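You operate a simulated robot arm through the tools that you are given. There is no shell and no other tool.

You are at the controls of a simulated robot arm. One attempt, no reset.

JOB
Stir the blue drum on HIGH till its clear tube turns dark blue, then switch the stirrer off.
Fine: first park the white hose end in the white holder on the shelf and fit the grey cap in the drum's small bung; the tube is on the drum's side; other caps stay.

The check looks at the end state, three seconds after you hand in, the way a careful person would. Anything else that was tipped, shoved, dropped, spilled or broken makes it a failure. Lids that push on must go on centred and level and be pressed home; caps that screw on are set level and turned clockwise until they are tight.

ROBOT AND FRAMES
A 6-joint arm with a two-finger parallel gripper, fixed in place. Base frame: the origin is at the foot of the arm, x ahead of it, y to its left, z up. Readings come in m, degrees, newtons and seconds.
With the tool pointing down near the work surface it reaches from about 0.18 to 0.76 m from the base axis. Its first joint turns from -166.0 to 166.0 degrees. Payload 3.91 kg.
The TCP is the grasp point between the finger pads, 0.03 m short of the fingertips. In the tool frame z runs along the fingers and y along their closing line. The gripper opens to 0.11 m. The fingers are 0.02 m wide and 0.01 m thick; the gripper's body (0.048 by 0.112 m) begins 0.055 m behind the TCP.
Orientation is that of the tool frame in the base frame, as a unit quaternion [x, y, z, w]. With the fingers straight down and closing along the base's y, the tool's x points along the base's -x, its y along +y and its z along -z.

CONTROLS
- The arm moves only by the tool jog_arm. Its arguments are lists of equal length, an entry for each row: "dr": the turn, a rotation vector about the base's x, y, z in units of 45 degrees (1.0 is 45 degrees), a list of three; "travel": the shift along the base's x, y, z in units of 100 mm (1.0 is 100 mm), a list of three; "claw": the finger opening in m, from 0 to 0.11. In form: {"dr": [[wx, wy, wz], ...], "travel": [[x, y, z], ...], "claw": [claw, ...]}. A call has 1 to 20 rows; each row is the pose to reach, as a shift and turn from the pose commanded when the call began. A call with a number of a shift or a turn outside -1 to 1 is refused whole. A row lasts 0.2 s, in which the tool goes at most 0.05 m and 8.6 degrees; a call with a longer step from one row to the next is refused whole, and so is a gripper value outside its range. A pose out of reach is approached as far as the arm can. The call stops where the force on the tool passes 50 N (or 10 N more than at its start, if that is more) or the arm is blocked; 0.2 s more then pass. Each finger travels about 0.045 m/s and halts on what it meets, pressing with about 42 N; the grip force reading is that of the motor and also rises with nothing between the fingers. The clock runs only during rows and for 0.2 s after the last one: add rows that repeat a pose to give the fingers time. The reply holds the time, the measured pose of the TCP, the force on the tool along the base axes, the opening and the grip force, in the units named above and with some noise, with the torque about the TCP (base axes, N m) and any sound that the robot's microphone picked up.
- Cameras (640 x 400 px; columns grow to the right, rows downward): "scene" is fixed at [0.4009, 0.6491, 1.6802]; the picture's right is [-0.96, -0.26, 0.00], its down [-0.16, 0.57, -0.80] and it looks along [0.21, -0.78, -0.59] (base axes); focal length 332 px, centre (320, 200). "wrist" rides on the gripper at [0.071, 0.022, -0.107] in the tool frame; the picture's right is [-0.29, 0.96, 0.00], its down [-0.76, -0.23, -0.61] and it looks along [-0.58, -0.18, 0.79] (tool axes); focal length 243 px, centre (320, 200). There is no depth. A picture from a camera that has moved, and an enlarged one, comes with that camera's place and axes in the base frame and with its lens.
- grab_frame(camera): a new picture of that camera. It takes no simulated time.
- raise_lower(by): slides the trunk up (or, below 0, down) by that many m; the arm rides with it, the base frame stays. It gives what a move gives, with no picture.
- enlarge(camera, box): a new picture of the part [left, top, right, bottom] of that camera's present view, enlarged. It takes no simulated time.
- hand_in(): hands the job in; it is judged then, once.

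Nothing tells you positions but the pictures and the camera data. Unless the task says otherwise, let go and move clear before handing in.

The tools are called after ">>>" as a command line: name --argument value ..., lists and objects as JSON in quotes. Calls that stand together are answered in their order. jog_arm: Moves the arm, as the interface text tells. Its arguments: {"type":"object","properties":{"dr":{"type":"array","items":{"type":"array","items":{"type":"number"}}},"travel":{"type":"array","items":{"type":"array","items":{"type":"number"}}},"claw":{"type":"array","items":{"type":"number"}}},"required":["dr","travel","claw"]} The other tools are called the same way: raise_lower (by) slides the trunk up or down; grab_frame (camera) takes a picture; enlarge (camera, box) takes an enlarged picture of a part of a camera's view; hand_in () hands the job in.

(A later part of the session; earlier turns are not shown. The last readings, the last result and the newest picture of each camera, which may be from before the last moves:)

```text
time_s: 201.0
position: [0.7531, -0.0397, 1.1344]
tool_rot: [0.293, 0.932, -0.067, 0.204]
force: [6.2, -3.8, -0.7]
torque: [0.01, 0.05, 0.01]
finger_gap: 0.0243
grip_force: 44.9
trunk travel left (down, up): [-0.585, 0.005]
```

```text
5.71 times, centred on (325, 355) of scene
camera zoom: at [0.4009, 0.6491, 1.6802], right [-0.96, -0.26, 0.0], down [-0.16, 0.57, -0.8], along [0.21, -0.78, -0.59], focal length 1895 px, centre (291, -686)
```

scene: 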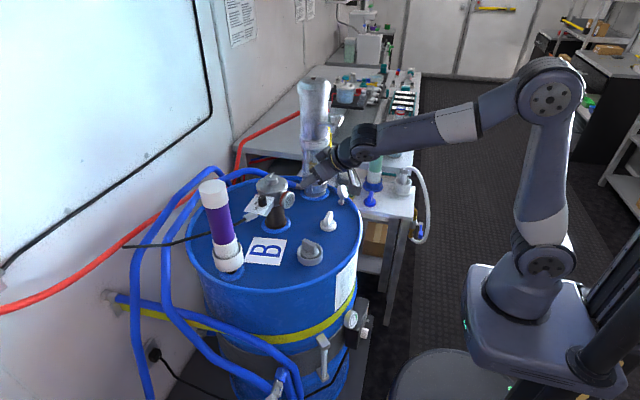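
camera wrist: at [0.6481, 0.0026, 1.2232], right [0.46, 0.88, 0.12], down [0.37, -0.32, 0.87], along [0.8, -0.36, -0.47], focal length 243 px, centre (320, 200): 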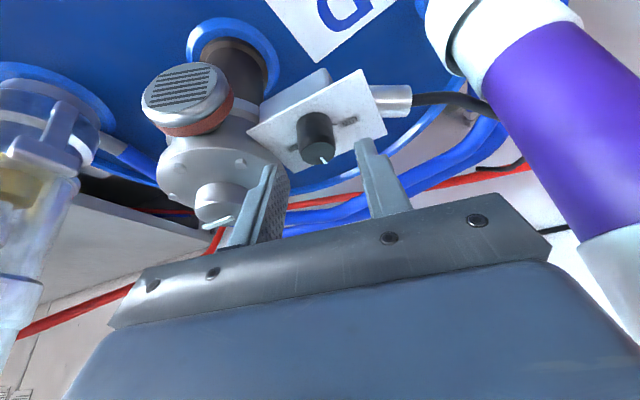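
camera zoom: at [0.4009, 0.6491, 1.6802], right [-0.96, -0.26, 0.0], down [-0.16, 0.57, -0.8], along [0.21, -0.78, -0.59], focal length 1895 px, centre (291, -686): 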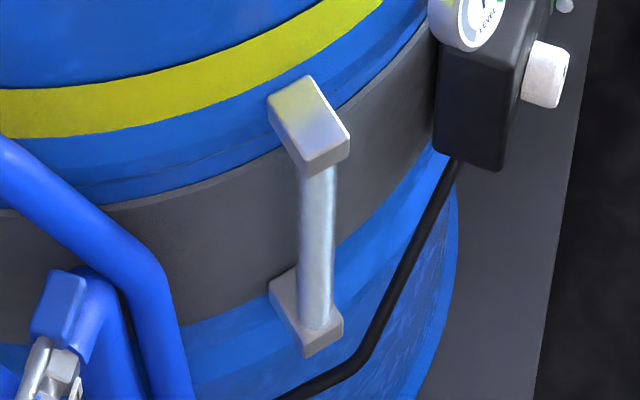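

The knob is following the hand, at 45° so far. Turning the remaining 15° to HIGH.

>>> jog_arm --dr '[[0, 0, -0.1667], [0, 0, -0.333], [0, 0, -0.333]]' --travel '[[0.008, 0.01, 0], [0.0173, 0.0189, 0], [0.0173, 0.0189, 0]]' --claw '[0.01, 0.01, 0.01]'

>>> enlarge --camera "wrist" --box '[220, 80, 420, 240]'

>>> enlarge --camera "scene" --box '[230, 160, 310, 230]'

>>> enlarge --camera "scene" --box '[300, 320, 350, 390]'

```text
time_s: 201.8
position: [0.7548, -0.0376, 1.1361]
tool_rot: [0.411, 0.886, -0.092, 0.195]
force: [9.7, 2.5, 3.6]
torque: [0.21, -0.14, 0.68]
finger_gap: 0.0241
grip_force: 45.2
trunk travel left (down, up): [-0.585, 0.005]
```

```text
2.50 times, centred on (320, 160) of wrist
camera zoom: at [0.7003, 0.0621, 1.2023], right [0.9, 0.42, 0.12], down [0.11, -0.48, 0.87], along [0.42, -0.77, -0.47], focal length 606 px, centre (320, 300)
```

zoom: 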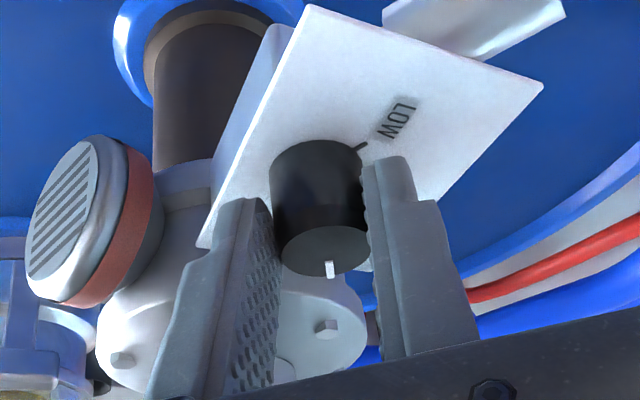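

```text
5.71 times, centred on (270, 195) of scene
camera zoom: at [0.4009, 0.6491, 1.6802], right [-0.96, -0.26, 0.0], down [-0.16, 0.57, -0.8], along [0.21, -0.78, -0.59], focal length 1895 px, centre (606, 229)
```

zoom: 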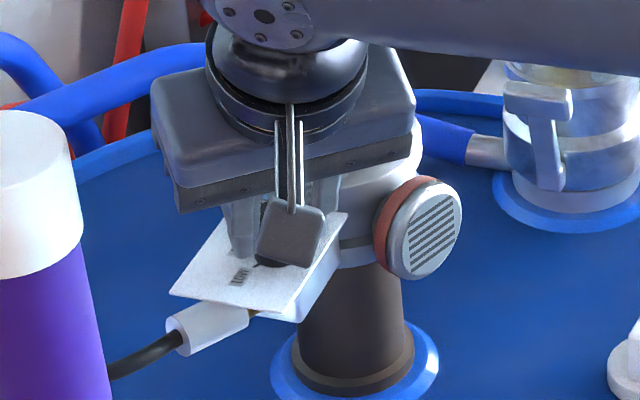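

```text
5.71 times, centred on (325, 355) of scene
camera zoom: at [0.4009, 0.6491, 1.6802], right [-0.96, -0.26, 0.0], down [-0.16, 0.57, -0.8], along [0.21, -0.78, -0.59], focal length 1895 px, centre (291, -686)
```

zoom: 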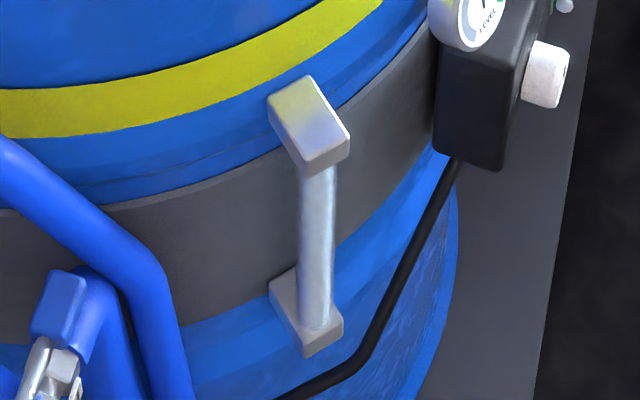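

The torque rose to 0.68 N·m, so the knob is at its HIGH stop. I'll hold here and watch the tube.

>>> jog_arm --dr '[[0, 0, 0.03], [0, 0, 0.03], [0, 0, 0.03], [0, 0, 0.03], [0, 0, 0.03], [0, 0, 0.03], [0, 0, 0.03], [0, 0, 0.03], [0, 0, 0.03], [0, 0, 0.03]]' --travel '[[0, 0, 0], [0, 0, 0], [0, 0, 0], [0, 0, 0], [0, 0, 0], [0, 0, 0], [0, 0, 0], [0, 0, 0], [0, 0, 0], [0, 0, 0]]' --claw '[0.01, 0.01, 0.01, 0.01, 0.01, 0.01, 0.01, 0.01, 0.01, 0.01]'

>>> enlarge --camera "scene" --box '[300, 320, 350, 390]'

>>> grab_frame --camera "wrist"

>>> grab_frame --camera "scene"

```text
time_s: 204.0
position: [0.7547, -0.037, 1.1337]
tool_rot: [0.401, 0.89, -0.09, 0.197]
force: [14.2, 5.7, 10.4]
torque: [0.29, -0.27, 0.22]
finger_gap: 0.0244
grip_force: 45.5
trunk travel left (down, up): [-0.585, 0.005]
```

```text
5.71 times, centred on (325, 355) of scene
camera zoom: at [0.4009, 0.6491, 1.6802], right [-0.96, -0.26, 0.0], down [-0.16, 0.57, -0.8], along [0.21, -0.78, -0.59], focal length 1895 px, centre (291, -686)
```

zoom: 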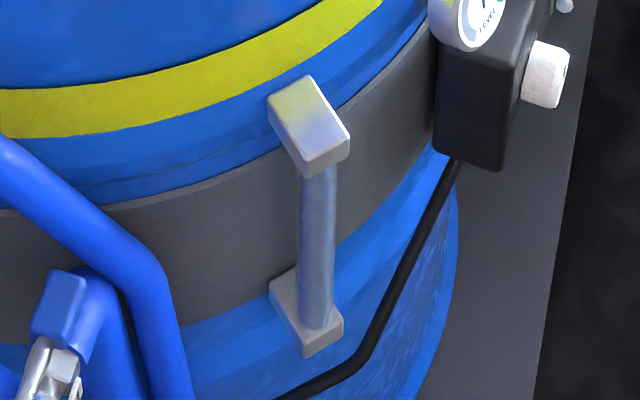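

```text
taken
camera wrist: at [0.6978, 0.0607, 1.2022], right [0.89, 0.44, 0.12], down [0.12, -0.48, 0.87], along [0.44, -0.76, -0.47], focal length 243 px, centre (320, 200)
```

wrist: 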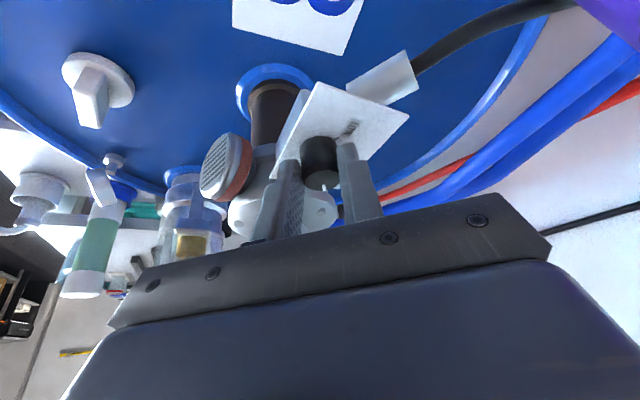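

```text
taken
```

scene: 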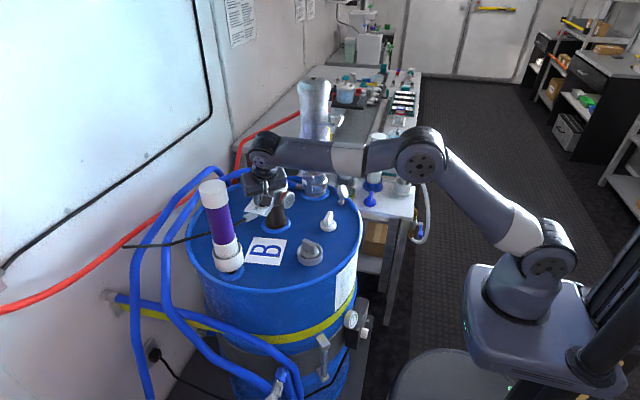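

The tube has begun to tint blue, so the stirrer is running on HIGH. Continuing to hold and watch.

>>> jog_arm --dr '[[0, 0, 0], [0, 0, 0], [0, 0, 0], [0, 0, 0], [0, 0, 0], [0, 0, 0], [0, 0, 0], [0, 0, 0], [0, 0, 0], [0, 0, 0]]' --travel '[[0, 0, 0], [0, 0, 0], [0, 0, 0], [0, 0, 0], [0, 0, 0], [0, 0, 0], [0, 0, 0], [0, 0, 0], [0, 0, 0], [0, 0, 0]]' --claw '[0.01, 0.01, 0.01, 0.01, 0.01, 0.01, 0.01, 0.01, 0.01, 0.01]'

>>> enlarge --camera "scene" --box '[300, 320, 350, 390]'

>>> enlarge --camera "scene" --box '[285, 225, 335, 275]'

```text
time_s: 206.2
position: [0.7545, -0.0369, 1.1345]
tool_rot: [0.4, 0.891, -0.09, 0.196]
force: [16.3, 7.7, 13.8]
torque: [0.17, -0.38, 0.23]
finger_gap: 0.0243
grip_force: 45.2
trunk travel left (down, up): [-0.585, 0.005]
```

```text
5.71 times, centred on (325, 355) of scene
camera zoom: at [0.4009, 0.6491, 1.6802], right [-0.96, -0.26, 0.0], down [-0.16, 0.57, -0.8], along [0.21, -0.78, -0.59], focal length 1895 px, centre (291, -686)
```

zoom: 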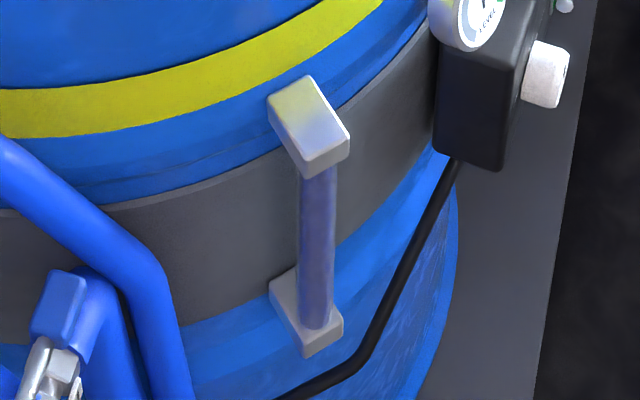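

```text
8.00 times, centred on (310, 250) of scene
camera zoom: at [0.4009, 0.6491, 1.6802], right [-0.96, -0.26, 0.0], down [-0.16, 0.57, -0.8], along [0.21, -0.78, -0.59], focal length 2653 px, centre (400, -200)
```

zoom: 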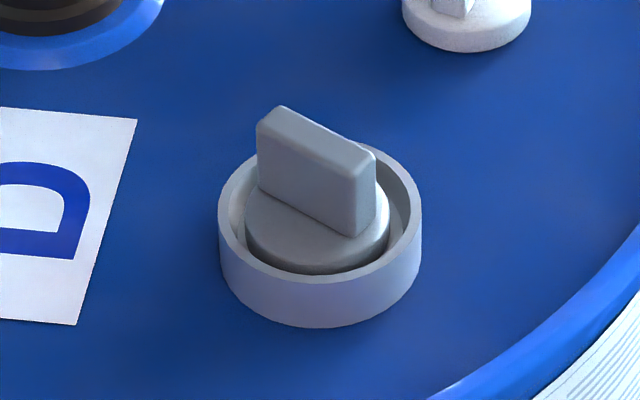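

It's bluer now, and the cap is undisturbed. Holding on.

>>> jog_arm --dr '[[0, 0, 0], [0, 0, 0], [0, 0, 0], [0, 0, 0], [0, 0, 0], [0, 0, 0], [0, 0, 0], [0, 0, 0], [0, 0, 0], [0, 0, 0]]' --travel '[[-0.005, 0, 0.005], [-0.005, 0, 0.01], [-0.005, 0, 0.01], [-0.005, 0, 0.01], [-0.005, 0, 0.01], [-0.005, 0, 0.01], [-0.005, 0, 0.01], [-0.005, 0, 0.01], [-0.005, 0, 0.01], [-0.005, 0, 0.01]]' --claw '[0.01, 0.01, 0.01, 0.01, 0.01, 0.01, 0.01, 0.01, 0.01, 0.01]'

>>> enlarge --camera "scene" --box '[300, 320, 350, 390]'

```text
time_s: 208.4
position: [0.7551, -0.0373, 1.1355]
tool_rot: [0.401, 0.89, -0.09, 0.195]
force: [14.5, 6.8, 1.8]
torque: [-0.26, -0.99, 0.2]
finger_gap: 0.0242
grip_force: 44.6
trunk travel left (down, up): [-0.585, 0.005]
```

```text
5.71 times, centred on (325, 355) of scene
camera zoom: at [0.4009, 0.6491, 1.6802], right [-0.96, -0.26, 0.0], down [-0.16, 0.57, -0.8], along [0.21, -0.78, -0.59], focal length 1895 px, centre (291, -686)
```

zoom: 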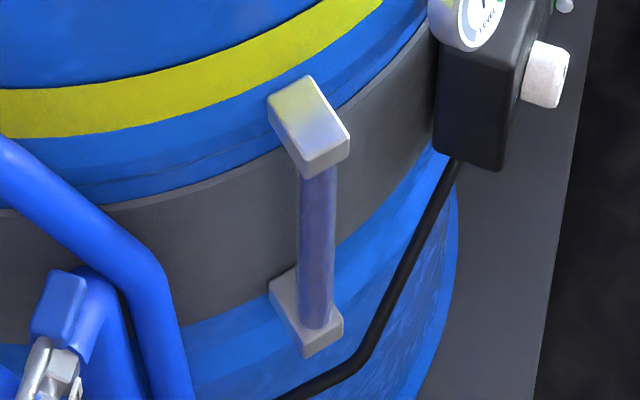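

>>> jog_arm --dr '[[0, 0, 0], [0, 0, 0], [0, 0, 0], [0, 0, 0], [0, 0, 0], [0, 0, 0], [0, 0, 0], [0, 0, 0], [0, 0, 0], [0, 0, 0], [0, 0, 0], [0, 0, 0], [0, 0, 0], [0, 0, 0]]' --travel '[[-0.005, -0.003, 0], [-0.005, -0.003, 0], [-0.005, -0.003, 0], [-0.005, -0.003, 0], [-0.005, -0.003, 0], [-0.005, -0.003, 0], [-0.005, -0.003, 0], [-0.005, -0.003, 0], [-0.005, -0.003, 0], [-0.005, -0.003, 0], [-0.005, -0.003, 0], [-0.005, -0.003, 0], [-0.005, -0.003, 0], [-0.005, -0.003, 0]]' --claw '[0.01, 0.01, 0.01, 0.01, 0.01, 0.01, 0.01, 0.01, 0.01, 0.01, 0.01, 0.01, 0.01, 0.01]'

>>> enlarge --camera "scene" --box '[300, 320, 350, 390]'

```text
time_s: 211.4
position: [0.7555, -0.0376, 1.1345]
tool_rot: [0.401, 0.891, -0.091, 0.195]
force: [18.6, 9.8, 4.4]
torque: [0.36, -0.41, 0.32]
finger_gap: 0.0241
grip_force: 45.4
trunk travel left (down, up): [-0.585, 0.005]
```

```text
5.71 times, centred on (325, 355) of scene
camera zoom: at [0.4009, 0.6491, 1.6802], right [-0.96, -0.26, 0.0], down [-0.16, 0.57, -0.8], along [0.21, -0.78, -0.59], focal length 1895 px, centre (291, -686)
```

zoom: 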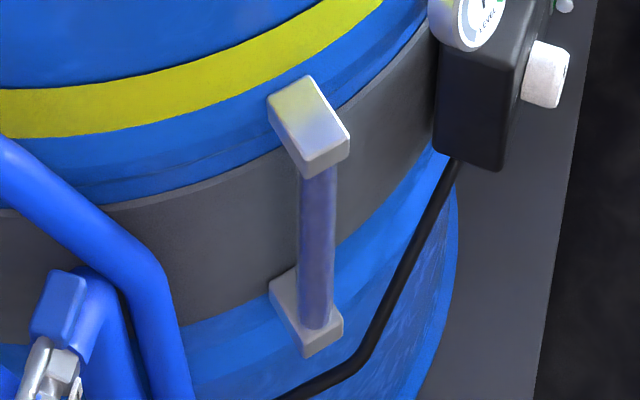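

>>> enlarge --camera "scene" --box '[315, 340, 337, 384]'

>>> jog_arm --dr '[[0, 0, 0], [0, 0, 0], [0, 0, 0], [0, 0, 0], [0, 0, 0], [0, 0, 0], [0, 0, 0], [0, 0, 0], [0, 0, 0], [0, 0, 0], [0, 0, 0], [0, 0, 0], [0, 0, 0], [0, 0, 0]]' --travel '[[0, 0, 0], [0, 0, 0], [0, 0, 0], [0, 0, 0], [0, 0, 0], [0, 0, 0], [0, 0, 0], [0, 0, 0], [0, 0, 0], [0, 0, 0], [0, 0, 0], [0, 0, 0], [0, 0, 0], [0, 0, 0]]' --claw '[0.01, 0.01, 0.01, 0.01, 0.01, 0.01, 0.01, 0.01, 0.01, 0.01, 0.01, 0.01, 0.01, 0.01]'

>>> enlarge --camera "scene" --box '[315, 340, 337, 384]'

```text
9.09 times, centred on (326, 362) of scene
camera zoom: at [0.4009, 0.6491, 1.6802], right [-0.96, -0.26, 0.0], down [-0.16, 0.57, -0.8], along [0.21, -0.78, -0.59], focal length 3014 px, centre (266, -1273)
```

zoom: 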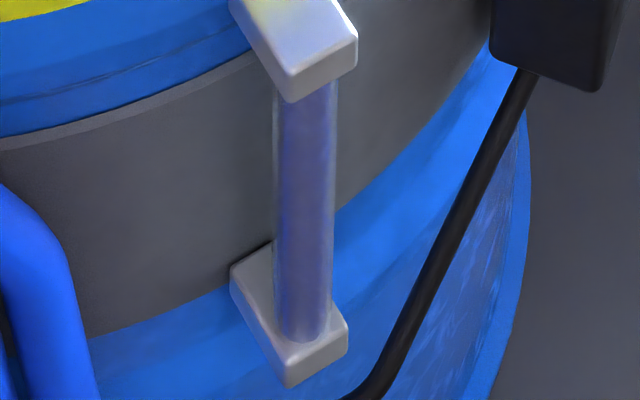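

```text
time_s: 214.4
position: [0.7547, -0.0367, 1.1344]
tool_rot: [0.401, 0.891, -0.09, 0.196]
force: [18.7, 8.7, 3.0]
torque: [0.26, -0.6, 0.41]
finger_gap: 0.0243
grip_force: 44.5
trunk travel left (down, up): [-0.585, 0.005]
```

```text
9.09 times, centred on (326, 362) of scene
camera zoom: at [0.4009, 0.6491, 1.6802], right [-0.96, -0.26, 0.0], down [-0.16, 0.57, -0.8], along [0.21, -0.78, -0.59], focal length 3014 px, centre (266, -1273)
```

zoom: 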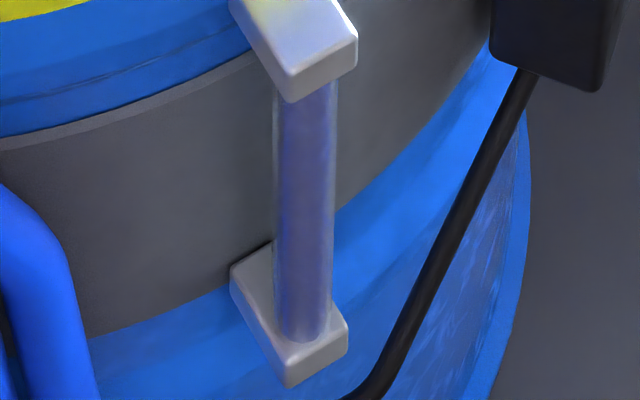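

The tint has plateaued, so the knob may have slipped out of the HIGH zone when I eased it back. I'll check the pointer and push back to the stop.

>>> enlarge --camera "wrist" --box '[270, 110, 390, 220]'

>>> enlarge --camera "scene" --box '[240, 170, 300, 225]'

```text
3.64 times, centred on (330, 165) of wrist
camera zoom: at [0.6978, 0.0607, 1.2022], right [0.89, 0.44, 0.12], down [0.12, -0.47, 0.87], along [0.44, -0.76, -0.47], focal length 882 px, centre (284, 327)
```

zoom: 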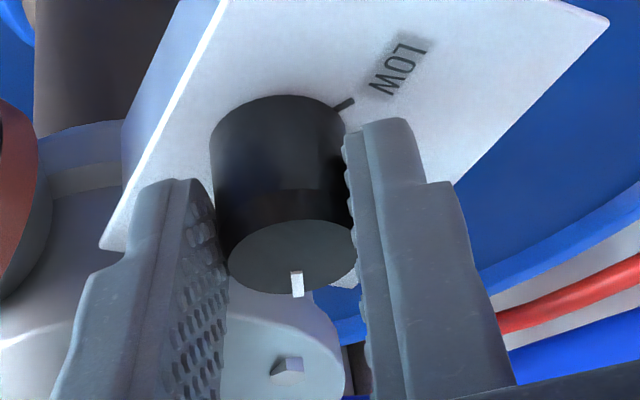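

```text
7.27 times, centred on (270, 198) of scene
camera zoom: at [0.4009, 0.6491, 1.6802], right [-0.96, -0.26, 0.0], down [-0.16, 0.57, -0.8], along [0.21, -0.78, -0.59], focal length 2412 px, centre (684, 218)
```

zoom: 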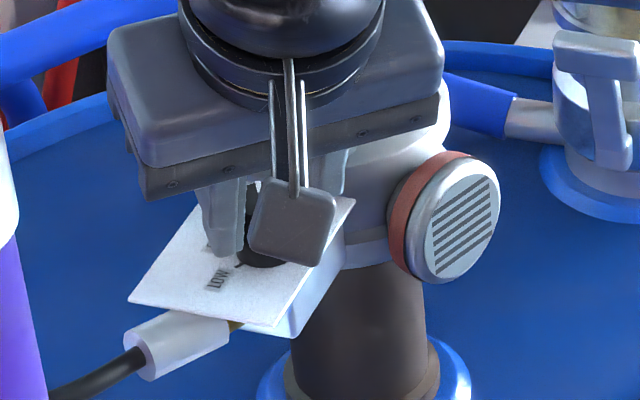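

>>> jog_arm --dr '[[0, 0, -0.04], [0, 0, -0.08], [0, 0, -0.08], [0, 0, -0.08], [0, 0, -0.08], [0, 0, -0.08], [0, 0, -0.08], [0, 0, -0.08]]' --travel '[[-0.005, 0, 0], [-0.008, -0.002, 0], [-0.008, -0.002, 0], [-0.008, -0.002, 0], [-0.008, -0.002, 0], [-0.008, -0.002, 0], [-0.008, -0.002, 0], [-0.008, -0.002, 0]]' --claw '[0.01, 0.01, 0.01, 0.01, 0.01, 0.01, 0.01, 0.01]'

>>> enlarge --camera "scene" --box '[315, 340, 337, 384]'

>>> enlarge --camera "wrist" --box '[270, 110, 390, 220]'

```text
time_s: 216.2
position: [0.7554, -0.0349, 1.134]
tool_rot: [0.428, 0.877, -0.097, 0.195]
force: [24.2, 15.8, 5.6]
torque: [0.8, -0.15, 0.78]
finger_gap: 0.0247
grip_force: 44.8
trunk travel left (down, up): [-0.585, 0.005]
```

```text
9.09 times, centred on (326, 362) of scene
camera zoom: at [0.4009, 0.6491, 1.6802], right [-0.96, -0.26, 0.0], down [-0.16, 0.57, -0.8], along [0.21, -0.78, -0.59], focal length 3014 px, centre (266, -1273)
```

zoom: 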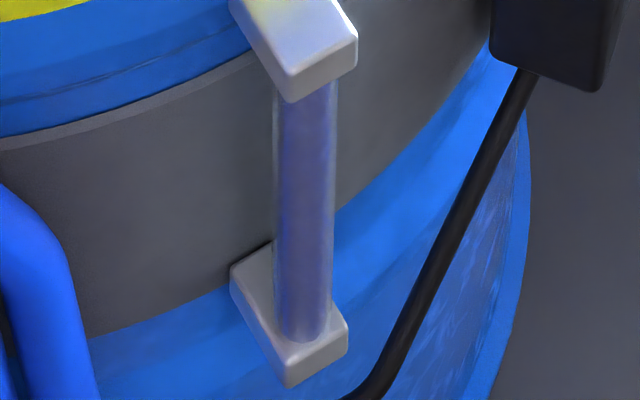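

```text
3.64 times, centred on (330, 165) of wrist
camera zoom: at [0.7039, 0.065, 1.202], right [0.92, 0.38, 0.12], down [0.09, -0.48, 0.87], along [0.39, -0.79, -0.47], focal length 882 px, centre (284, 327)
```

zoom: 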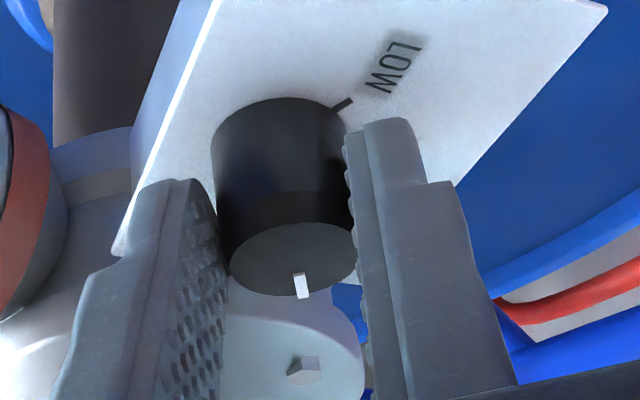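

The knob is hard against its HIGH stop, but the tint isn't changing visibly. I'll check the surroundings and keep timing it.

>>> enlarge --camera "scene" --box '[180, 150, 400, 290]'

>>> enlarge --camera "scene" --box '[240, 280, 400, 400]'

>>> jog_arm --dr '[[0, 0, 0.03], [0, 0, 0.06], [0, 0, 0.06], [0, 0, 0.06], [0, 0, 0.06], [0, 0, 0.06], [0, 0, 0.06], [0, 0, 0.06], [0, 0, 0.06], [0, 0, 0.06], [0, 0, 0.06], [0, 0, 0.06], [0, 0, 0.06], [0, 0, 0.06], [0, 0, 0.06], [0, 0, 0.06]]' --travel '[[-0.01, -0.01, 0], [-0.01, -0.01, 0], [-0.01, -0.01, 0], [-0.01, -0.01, 0], [-0.01, -0.01, 0], [-0.01, -0.01, 0], [-0.01, -0.01, 0], [-0.01, -0.01, 0], [-0.01, -0.01, 0], [-0.01, -0.01, 0], [-0.01, -0.01, 0], [-0.01, -0.01, 0], [-0.01, -0.01, 0], [-0.01, -0.01, 0], [-0.01, -0.01, 0], [-0.01, -0.01, 0]]' --claw '[0.01, 0.01, 0.01, 0.01, 0.01, 0.01, 0.01, 0.01, 0.01, 0.01, 0.01, 0.01, 0.01, 0.01, 0.01, 0.01]'

>>> enlarge --camera "scene" --box '[315, 340, 337, 384]'

```text
2.86 times, centred on (290, 220) of scene
camera zoom: at [0.4009, 0.6491, 1.6802], right [-0.96, -0.26, 0.0], down [-0.16, 0.57, -0.8], along [0.21, -0.78, -0.59], focal length 947 px, centre (406, 143)
```

zoom: 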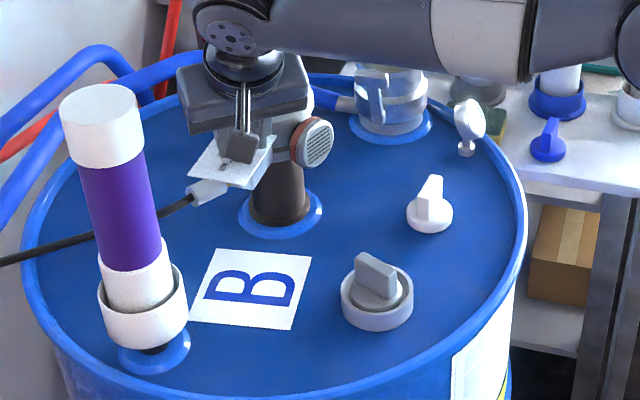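

```text
3.33 times, centred on (320, 340) of scene
camera zoom: at [0.4009, 0.6491, 1.6802], right [-0.96, -0.26, 0.0], down [-0.16, 0.57, -0.8], along [0.21, -0.78, -0.59], focal length 1105 px, centre (320, -267)
```

zoom: 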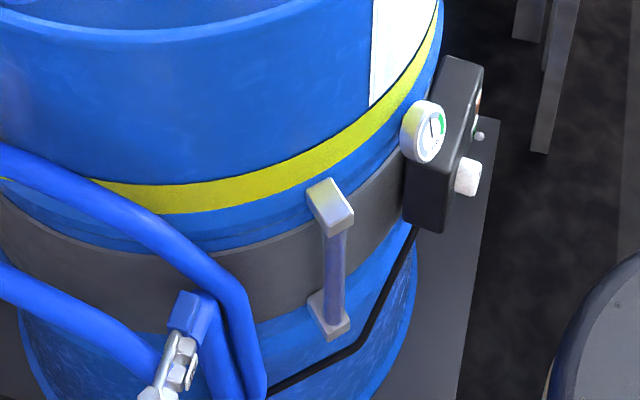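

```text
time_s: 219.6
position: [0.7539, -0.0374, 1.1351]
tool_rot: [0.406, 0.888, -0.091, 0.196]
force: [23.8, 20.4, 2.4]
torque: [0.38, -0.62, 0.43]
finger_gap: 0.0244
grip_force: 44.8
trunk travel left (down, up): [-0.585, 0.005]
```

```text
9.09 times, centred on (326, 362) of scene
camera zoom: at [0.4009, 0.6491, 1.6802], right [-0.96, -0.26, 0.0], down [-0.16, 0.57, -0.8], along [0.21, -0.78, -0.59], focal length 3014 px, centre (266, -1273)
```

zoom: 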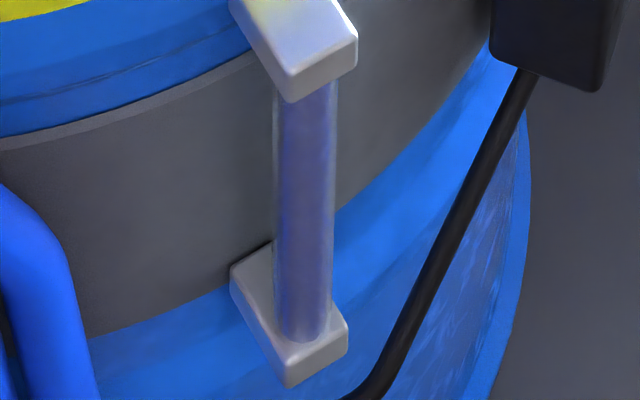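

>>> enlarge --camera "scene" --box '[319, 348, 333, 358]'

>>> enlarge --camera "scene" --box '[240, 165, 300, 215]'

```text
16.00 times, centred on (326, 353) of scene
camera zoom: at [0.4009, 0.6491, 1.6802], right [-0.96, -0.26, 0.0], down [-0.16, 0.57, -0.8], along [0.21, -0.78, -0.59], focal length 5306 px, centre (224, -2248)
```

zoom: 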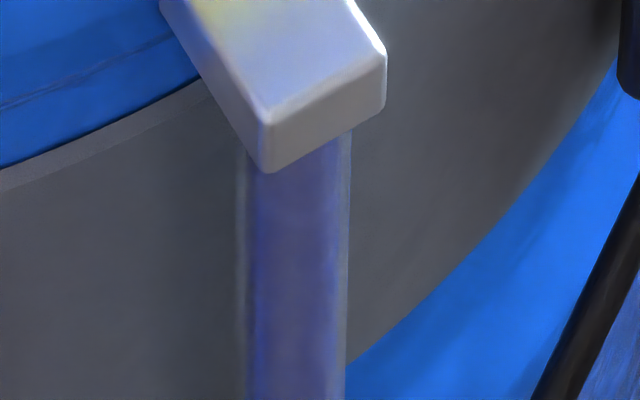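

```text
8.00 times, centred on (270, 190) of scene
camera zoom: at [0.4009, 0.6491, 1.6802], right [-0.96, -0.26, 0.0], down [-0.16, 0.57, -0.8], along [0.21, -0.78, -0.59], focal length 2653 px, centre (720, 280)
```

zoom: 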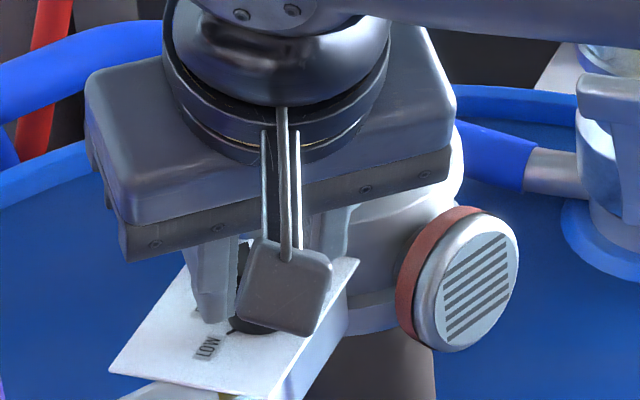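

>>> grab_frame --camera "wrist"

>>> jog_arm --dr '[[0, 0, 0], [0, 0, 0]]' --travel '[[-0.01, -0.01, 0], [-0.01, -0.01, 0]]' --claw '[0.01, 0.01]'

>>> enlarge --camera "wrist" --box '[190, 100, 370, 250]'

```text
taken
camera wrist: at [0.6987, 0.0621, 1.202], right [0.9, 0.43, 0.12], down [0.11, -0.48, 0.87], along [0.43, -0.77, -0.47], focal length 243 px, centre (320, 200)
```

wrist: 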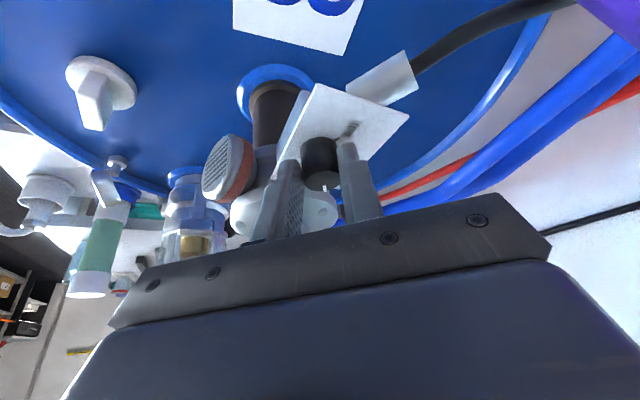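

```text
time_s: 220.2
position: [0.7553, -0.0372, 1.1341]
tool_rot: [0.407, 0.888, -0.09, 0.196]
force: [29.8, 22.5, 4.8]
torque: [0.97, -0.11, 0.48]
finger_gap: 0.0246
grip_force: 44.9
trunk travel left (down, up): [-0.585, 0.005]
```

```text
2.67 times, centred on (280, 175) of wrist
camera zoom: at [0.6985, 0.062, 1.2019], right [0.9, 0.43, 0.12], down [0.11, -0.48, 0.87], along [0.43, -0.77, -0.47], focal length 647 px, centre (427, 267)
```

zoom: 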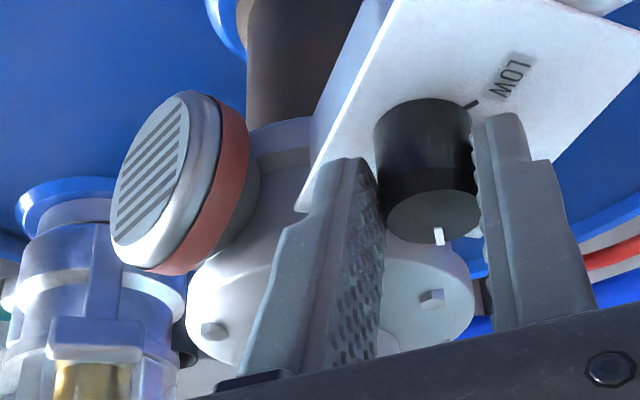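

The side force on the knob is growing because my small shifts went the wrong way. I'll relieve it by moving +x and +y.

>>> jog_arm --dr '[[0, 0, 0], [0, 0, 0], [0, 0, 0], [0, 0, 0]]' --travel '[[0.015, 0.015, 0], [0.03, 0.025, 0], [0.035, 0.025, 0], [0.035, 0.025, 0]]' --claw '[0.01, 0.01, 0.01, 0.01]'

>>> enlarge --camera "scene" --box '[315, 340, 337, 384]'

```text
time_s: 221.2
position: [0.7557, -0.0356, 1.1343]
tool_rot: [0.408, 0.887, -0.093, 0.195]
force: [10.9, 14.7, -0.6]
torque: [-0.36, -1.12, 0.26]
finger_gap: 0.0245
grip_force: 45.4
trunk travel left (down, up): [-0.585, 0.005]
```

```text
9.09 times, centred on (326, 362) of scene
camera zoom: at [0.4009, 0.6491, 1.6802], right [-0.96, -0.26, 0.0], down [-0.16, 0.57, -0.8], along [0.21, -0.78, -0.59], focal length 3014 px, centre (266, -1273)
```

zoom: 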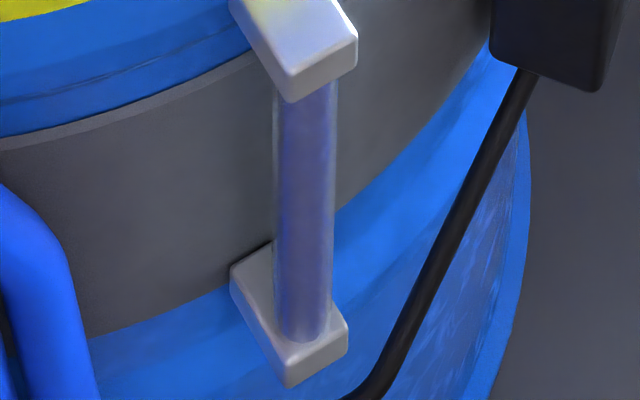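

The force is down and the tube colour has been steady dark blue for over 12 s, so mixing is complete. Turning the knob back counter-clockwise to OFF.

>>> jog_arm --dr '[[0, 0, 0.1667], [0, 0, 0.333], [0, 0, 0.5], [0, 0, 0.667], [0, 0, 0.833], [0, 0, 1.0]]' --travel '[[-0.002, 0.005, 0], [-0.014, -0.01, 0], [-0.024, -0.027, 0], [-0.032, -0.045, 0], [-0.038, -0.063, 0], [-0.041, -0.082, 0]]' --claw '[0.01, 0.01, 0.01, 0.01, 0.01, 0.01]'

>>> enlarge --camera "wrist" --box '[250, 100, 400, 230]'

>>> enlarge --camera "scene" --box '[315, 340, 337, 384]'

```text
time_s: 222.6
position: [0.7505, -0.0467, 1.1353]
tool_rot: [0.036, 0.976, -0.01, 0.215]
force: [2.8, 4.2, -1.0]
torque: [0.3, 0.72, 0.04]
finger_gap: 0.0245
grip_force: 43.8
trunk travel left (down, up): [-0.585, 0.005]
```

```text
3.08 times, centred on (325, 165) of wrist
camera zoom: at [0.6417, -0.0146, 1.2025], right [0.34, 0.93, 0.12], down [0.42, -0.26, 0.87], along [0.84, -0.24, -0.48], focal length 746 px, centre (305, 308)
```

zoom: 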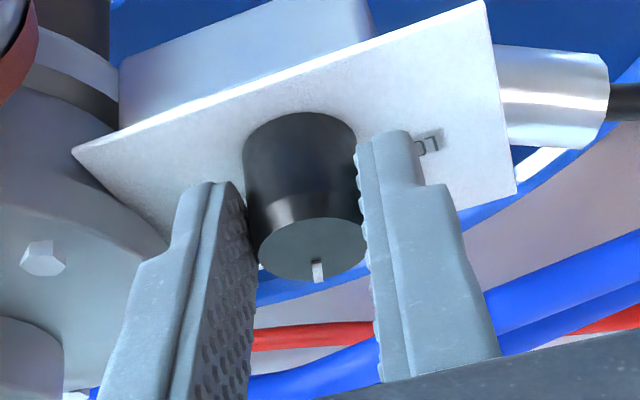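

```text
9.09 times, centred on (326, 362) of scene
camera zoom: at [0.4009, 0.6491, 1.6802], right [-0.96, -0.26, 0.0], down [-0.16, 0.57, -0.8], along [0.21, -0.78, -0.59], focal length 3014 px, centre (266, -1273)
```

zoom: 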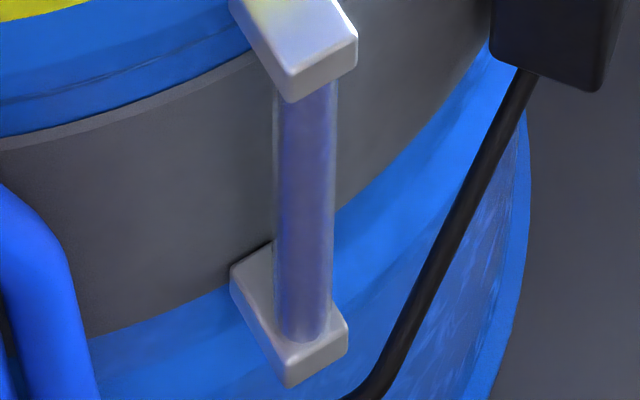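

>>> jog_arm --dr '[[0, 0, 0.133], [0, 0, 0.267], [0, 0, 0.267]]' --travel '[[0, -0.0155, 0], [0.0007, -0.031, 0], [0.0007, -0.031, 0]]' --claw '[0.01, 0.01, 0.01]'

>>> enlarge --camera "wrist" --box '[270, 110, 370, 210]'

>>> enlarge --camera "scene" --box '[240, 170, 300, 225]'

```text
time_s: 223.4
position: [0.7502, -0.05, 1.1361]
tool_rot: [-0.065, 0.974, 0.013, 0.215]
force: [-1.0, 5.8, -4.9]
torque: [0.29, -0.24, 0.15]
finger_gap: 0.0243
grip_force: 45.4
trunk travel left (down, up): [-0.585, 0.005]
```

```text
4.00 times, centred on (320, 160) of wrist
camera zoom: at [0.6379, -0.0405, 1.2026], right [0.13, 0.98, 0.12], down [0.46, -0.17, 0.87], along [0.88, -0.06, -0.48], focal length 970 px, centre (320, 360)
```

zoom: 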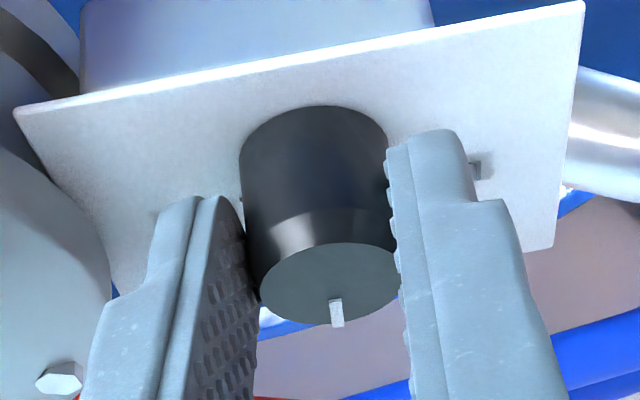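

```text
7.27 times, centred on (270, 198) of scene
camera zoom: at [0.4009, 0.6491, 1.6802], right [-0.96, -0.26, 0.0], down [-0.16, 0.57, -0.8], along [0.21, -0.78, -0.59], focal length 2412 px, centre (684, 218)
```

zoom: 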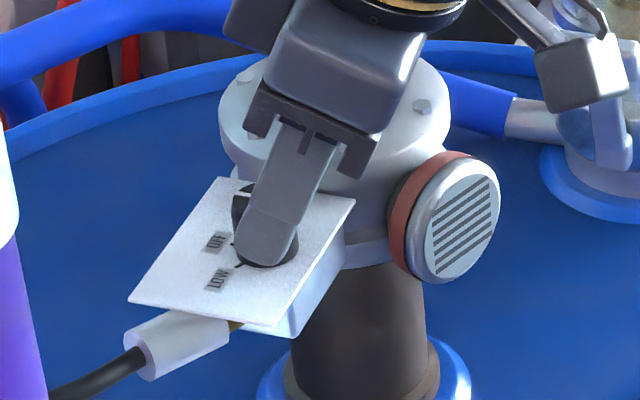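

The pointer is within a few degrees of OFF. A small final adjustment, then release and look.

>>> jog_arm --dr '[[0, 0, 0.07], [0, 0, 0.07], [0, 0, 0.07], [0, 0, 0.07], [0, 0, 0.07]]' --travel '[[0, -0.005, 0], [0, -0.005, 0.005], [0, -0.005, 0.005], [0, -0.005, 0.005], [0, -0.005, 0.005]]' --claw '[0.01, 0.01, 0.03, 0.042, 0.042]'

>>> jog_arm --dr '[[0, 0, 0], [0, 0, 0], [0, 0, 0], [0, 0, 0]]' --travel '[[0, 0, 0.2], [0, 0, 0.4], [-0.1, 0, 0.6], [-0.2, 0, 0.7]]' --claw '[0.042, 0.045, 0.045, 0.045]'

>>> enlarge --camera "wrist" --box '[250, 40, 390, 160]'

>>> enlarge --camera "scene" --box '[240, 170, 300, 225]'

>>> enlarge --camera "scene" --box '[300, 320, 350, 390]'

```text
time_s: 224.6
position: [0.7509, -0.049, 1.1363]
tool_rot: [-0.092, 0.972, 0.019, 0.214]
force: [-0.3, 0.3, -0.4]
torque: [0.0, -0.02, -0.01]
finger_gap: 0.042
grip_force: 0.1
trunk travel left (down, up): [-0.585, 0.005]
```

```text
time_s: 225.6
position: [0.7305, -0.049, 1.2078]
tool_rot: [-0.091, 0.972, 0.019, 0.214]
force: [-0.3, 0.0, -0.2]
torque: [-0.03, 0.0, 0.03]
finger_gap: 0.045
grip_force: 0.1
trunk travel left (down, up): [-0.585, 0.005]
```

```text
3.33 times, centred on (320, 100) of wrist
camera zoom: at [0.6171, -0.0476, 1.2743], right [0.08, 0.99, 0.12], down [0.47, -0.14, 0.87], along [0.88, -0.01, -0.48], focal length 809 px, centre (320, 533)
```

zoom: 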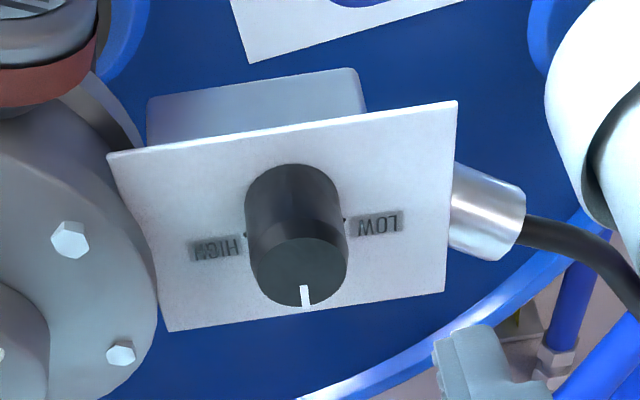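

```text
7.27 times, centred on (270, 198) of scene
camera zoom: at [0.4009, 0.6491, 1.6802], right [-0.96, -0.26, 0.0], down [-0.16, 0.57, -0.8], along [0.21, -0.78, -0.59], focal length 2412 px, centre (684, 218)
```

zoom: 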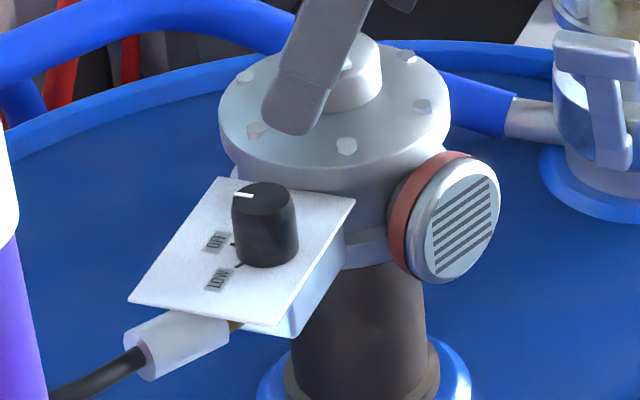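

```text
5.71 times, centred on (325, 355) of scene
camera zoom: at [0.4009, 0.6491, 1.6802], right [-0.96, -0.26, 0.0], down [-0.16, 0.57, -0.8], along [0.21, -0.78, -0.59], focal length 1895 px, centre (291, -686)
```

zoom: 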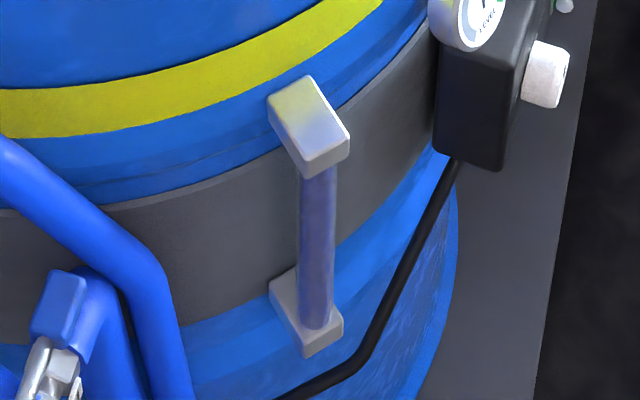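

The pointer is back exactly at OFF. I'd like a closer look at the tube colour with the wrist camera, so I'll back away from the drum top and move down beside the drum on the robot side.

>>> jog_arm --dr '[[-0.02, 0.11, 0], [-0.041, 0.218, 0], [-0.062, 0.328, 0], [-0.083, 0.437, 0], [-0.103, 0.546, 0]]' --travel '[[-0.2, 0.1, 0.1], [-0.4, 0.25, 0.1], [-0.6, 0.4, 0.1], [-0.8, 0.5, 0.1], [-1.0, 0.6, 0.1]]' --claw '[0.045, 0.045, 0.045, 0.045, 0.045]'

>>> jog_arm --dr '[[0, 0, 0], [0, 0, 0], [0, 0, 0], [0, 0, 0], [0, 0, 0]]' --travel '[[-0.25, 0.2, 0], [-0.5, 0.4, 0], [-0.75, 0.6, 0], [-1.0, 0.8, 0], [-1.0, 0.8, 0]]' --claw '[0.045, 0.03, 0.02, 0.02, 0.02]'

>>> jog_arm --dr '[[0, 0, 0], [0, 0, 0], [0, 0, 0], [0, 0, 0], [0, 0, 0]]' --travel '[[-0.25, 0.15, 0], [-0.5, 0.3, 0], [-0.75, 0.45, 0], [-1.0, 0.6, 0], [-1.0, 0.6, 0]]' --claw '[0.02, 0.02, 0.02, 0.02, 0.02]'

>>> grab_frame --camera "wrist"

>>> grab_frame --camera "scene"

```text
time_s: 226.8
position: [0.6299, 0.0101, 1.2165]
tool_rot: [-0.094, 0.996, -0.001, -0.001]
force: [0.4, -0.2, -0.5]
torque: [-0.02, 0.01, 0.04]
finger_gap: 0.0451
grip_force: 0.2
trunk travel left (down, up): [-0.585, 0.005]
```

```text
time_s: 228.0
position: [0.5302, 0.0913, 1.215]
tool_rot: [-0.094, 0.996, -0.002, -0.001]
force: [0.0, -0.2, -0.1]
torque: [-0.04, 0.02, -0.03]
finger_gap: 0.0201
grip_force: 0.0
trunk travel left (down, up): [-0.585, 0.005]
```

```text
time_s: 229.2
position: [0.43, 0.1517, 1.2167]
tool_rot: [-0.094, 0.996, -0.003, -0.001]
force: [-0.5, -0.7, -0.4]
torque: [-0.02, 0.04, 0.01]
finger_gap: 0.0199
grip_force: 0.1
trunk travel left (down, up): [-0.585, 0.005]
```

```text
taken
camera wrist: at [0.3552, 0.1604, 1.3235], right [0.11, 0.99, 0.0], down [0.79, -0.08, 0.61], along [0.6, -0.07, -0.8], focal length 243 px, centre (320, 200)
```

wrist: 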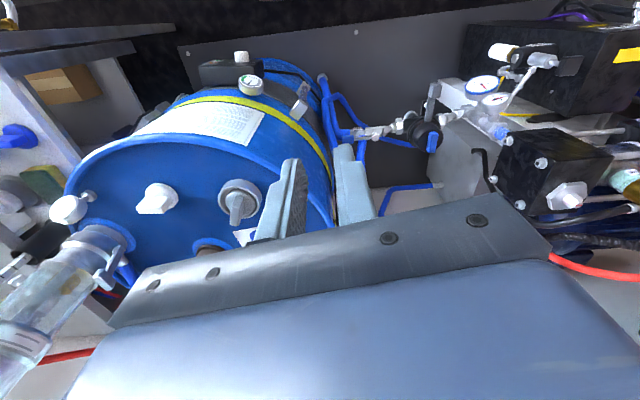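

```text
taken
```

scene: 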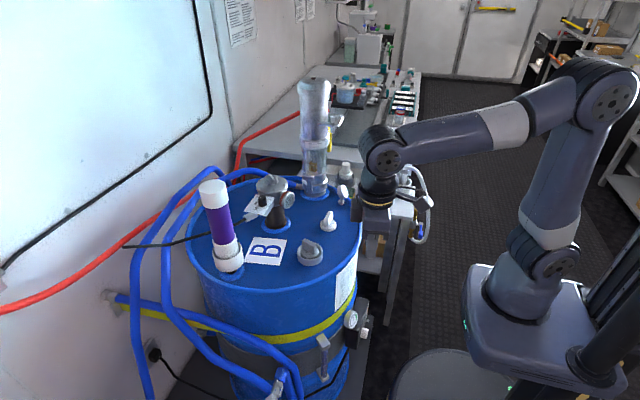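

>>> enlarge --camera "wrist" --box '[220, 50, 350, 150]'

>>> enlarge --camera "scene" --box '[245, 165, 300, 215]'

```text
4.00 times, centred on (285, 100) of wrist
camera zoom: at [0.3552, 0.1604, 1.3235], right [0.11, 0.99, 0.0], down [0.79, -0.08, 0.61], along [0.6, -0.07, -0.8], focal length 970 px, centre (460, 600)
```

zoom: 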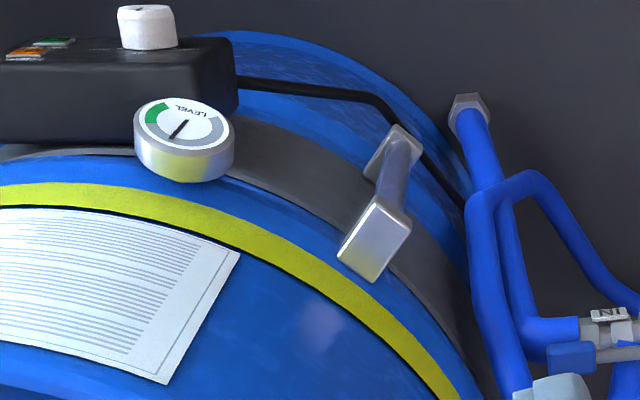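

```text
8.00 times, centred on (272, 190) of scene
camera zoom: at [0.4009, 0.6491, 1.6802], right [-0.96, -0.26, 0.0], down [-0.16, 0.57, -0.8], along [0.21, -0.78, -0.59], focal length 2653 px, centre (700, 280)
```

zoom: 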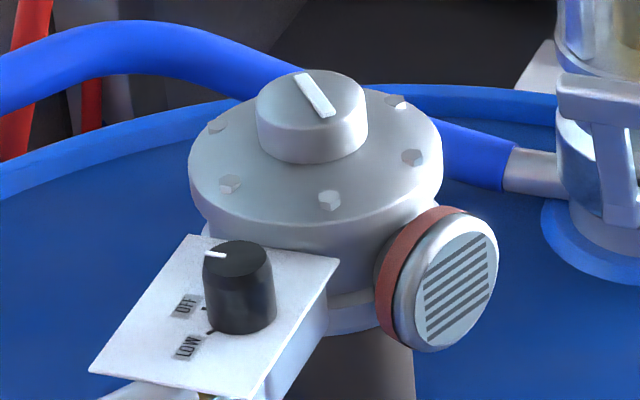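

>>> enlarge --camera "wrist" --box '[300, 75, 330, 105]'

>>> enlarge --camera "wrist" --box '[195, 165, 285, 235]'

>>> enlarge --camera "scene" --box '[280, 225, 340, 275]'

>>> enlarge --camera "scene" --box '[340, 150, 450, 250]'

```text
13.33 times, centred on (315, 90) of wrist
camera zoom: at [0.3552, 0.1604, 1.3235], right [0.11, 0.99, 0.0], down [0.79, -0.08, 0.61], along [0.6, -0.07, -0.8], focal length 3235 px, centre (387, 1667)
```

zoom: 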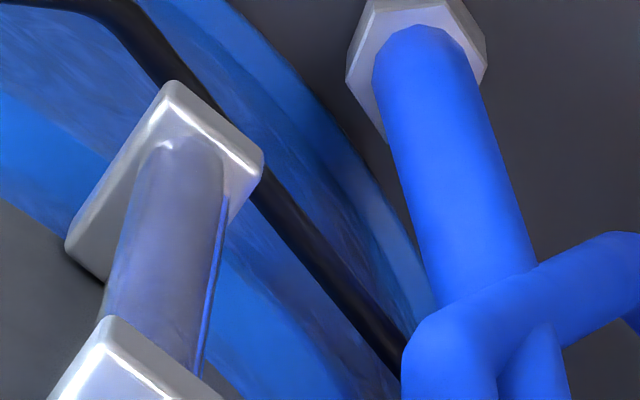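

```text
5.71 times, centred on (240, 200) of wrist
camera zoom: at [0.3552, 0.1604, 1.3235], right [0.11, 0.99, 0.0], down [0.79, -0.08, 0.61], along [0.6, -0.07, -0.8], focal length 1386 px, centre (777, 200)
```

zoom: 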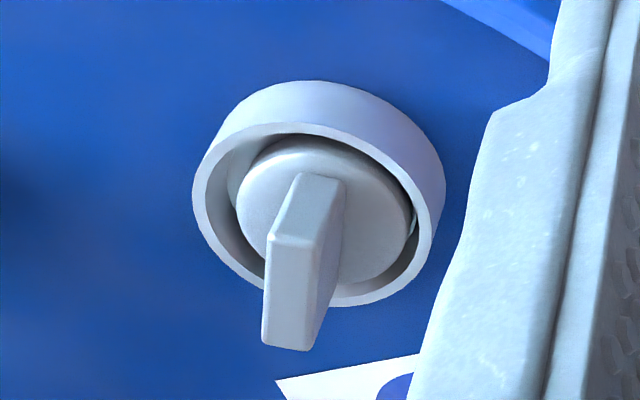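

```text
8.00 times, centred on (310, 250) of scene
camera zoom: at [0.4009, 0.6491, 1.6802], right [-0.96, -0.26, 0.0], down [-0.16, 0.57, -0.8], along [0.21, -0.78, -0.59], focal length 2653 px, centre (400, -200)
```

zoom: 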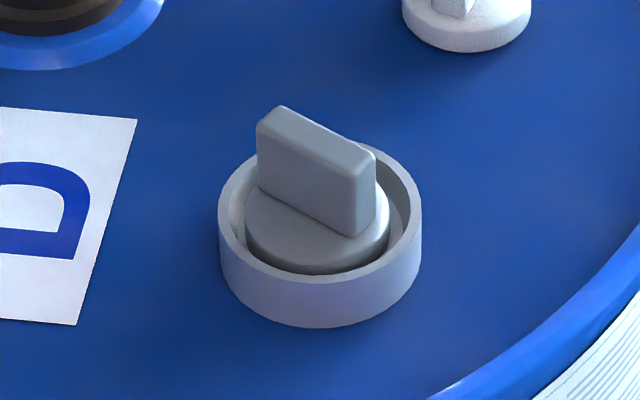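

```text
4.00 times, centred on (395, 200) of scene
camera zoom: at [0.4009, 0.6491, 1.6802], right [-0.96, -0.26, 0.0], down [-0.16, 0.57, -0.8], along [0.21, -0.78, -0.59], focal length 1326 px, centre (20, 200)
```

zoom: 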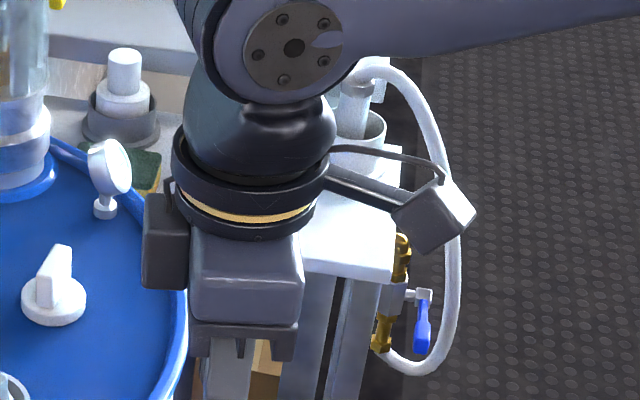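

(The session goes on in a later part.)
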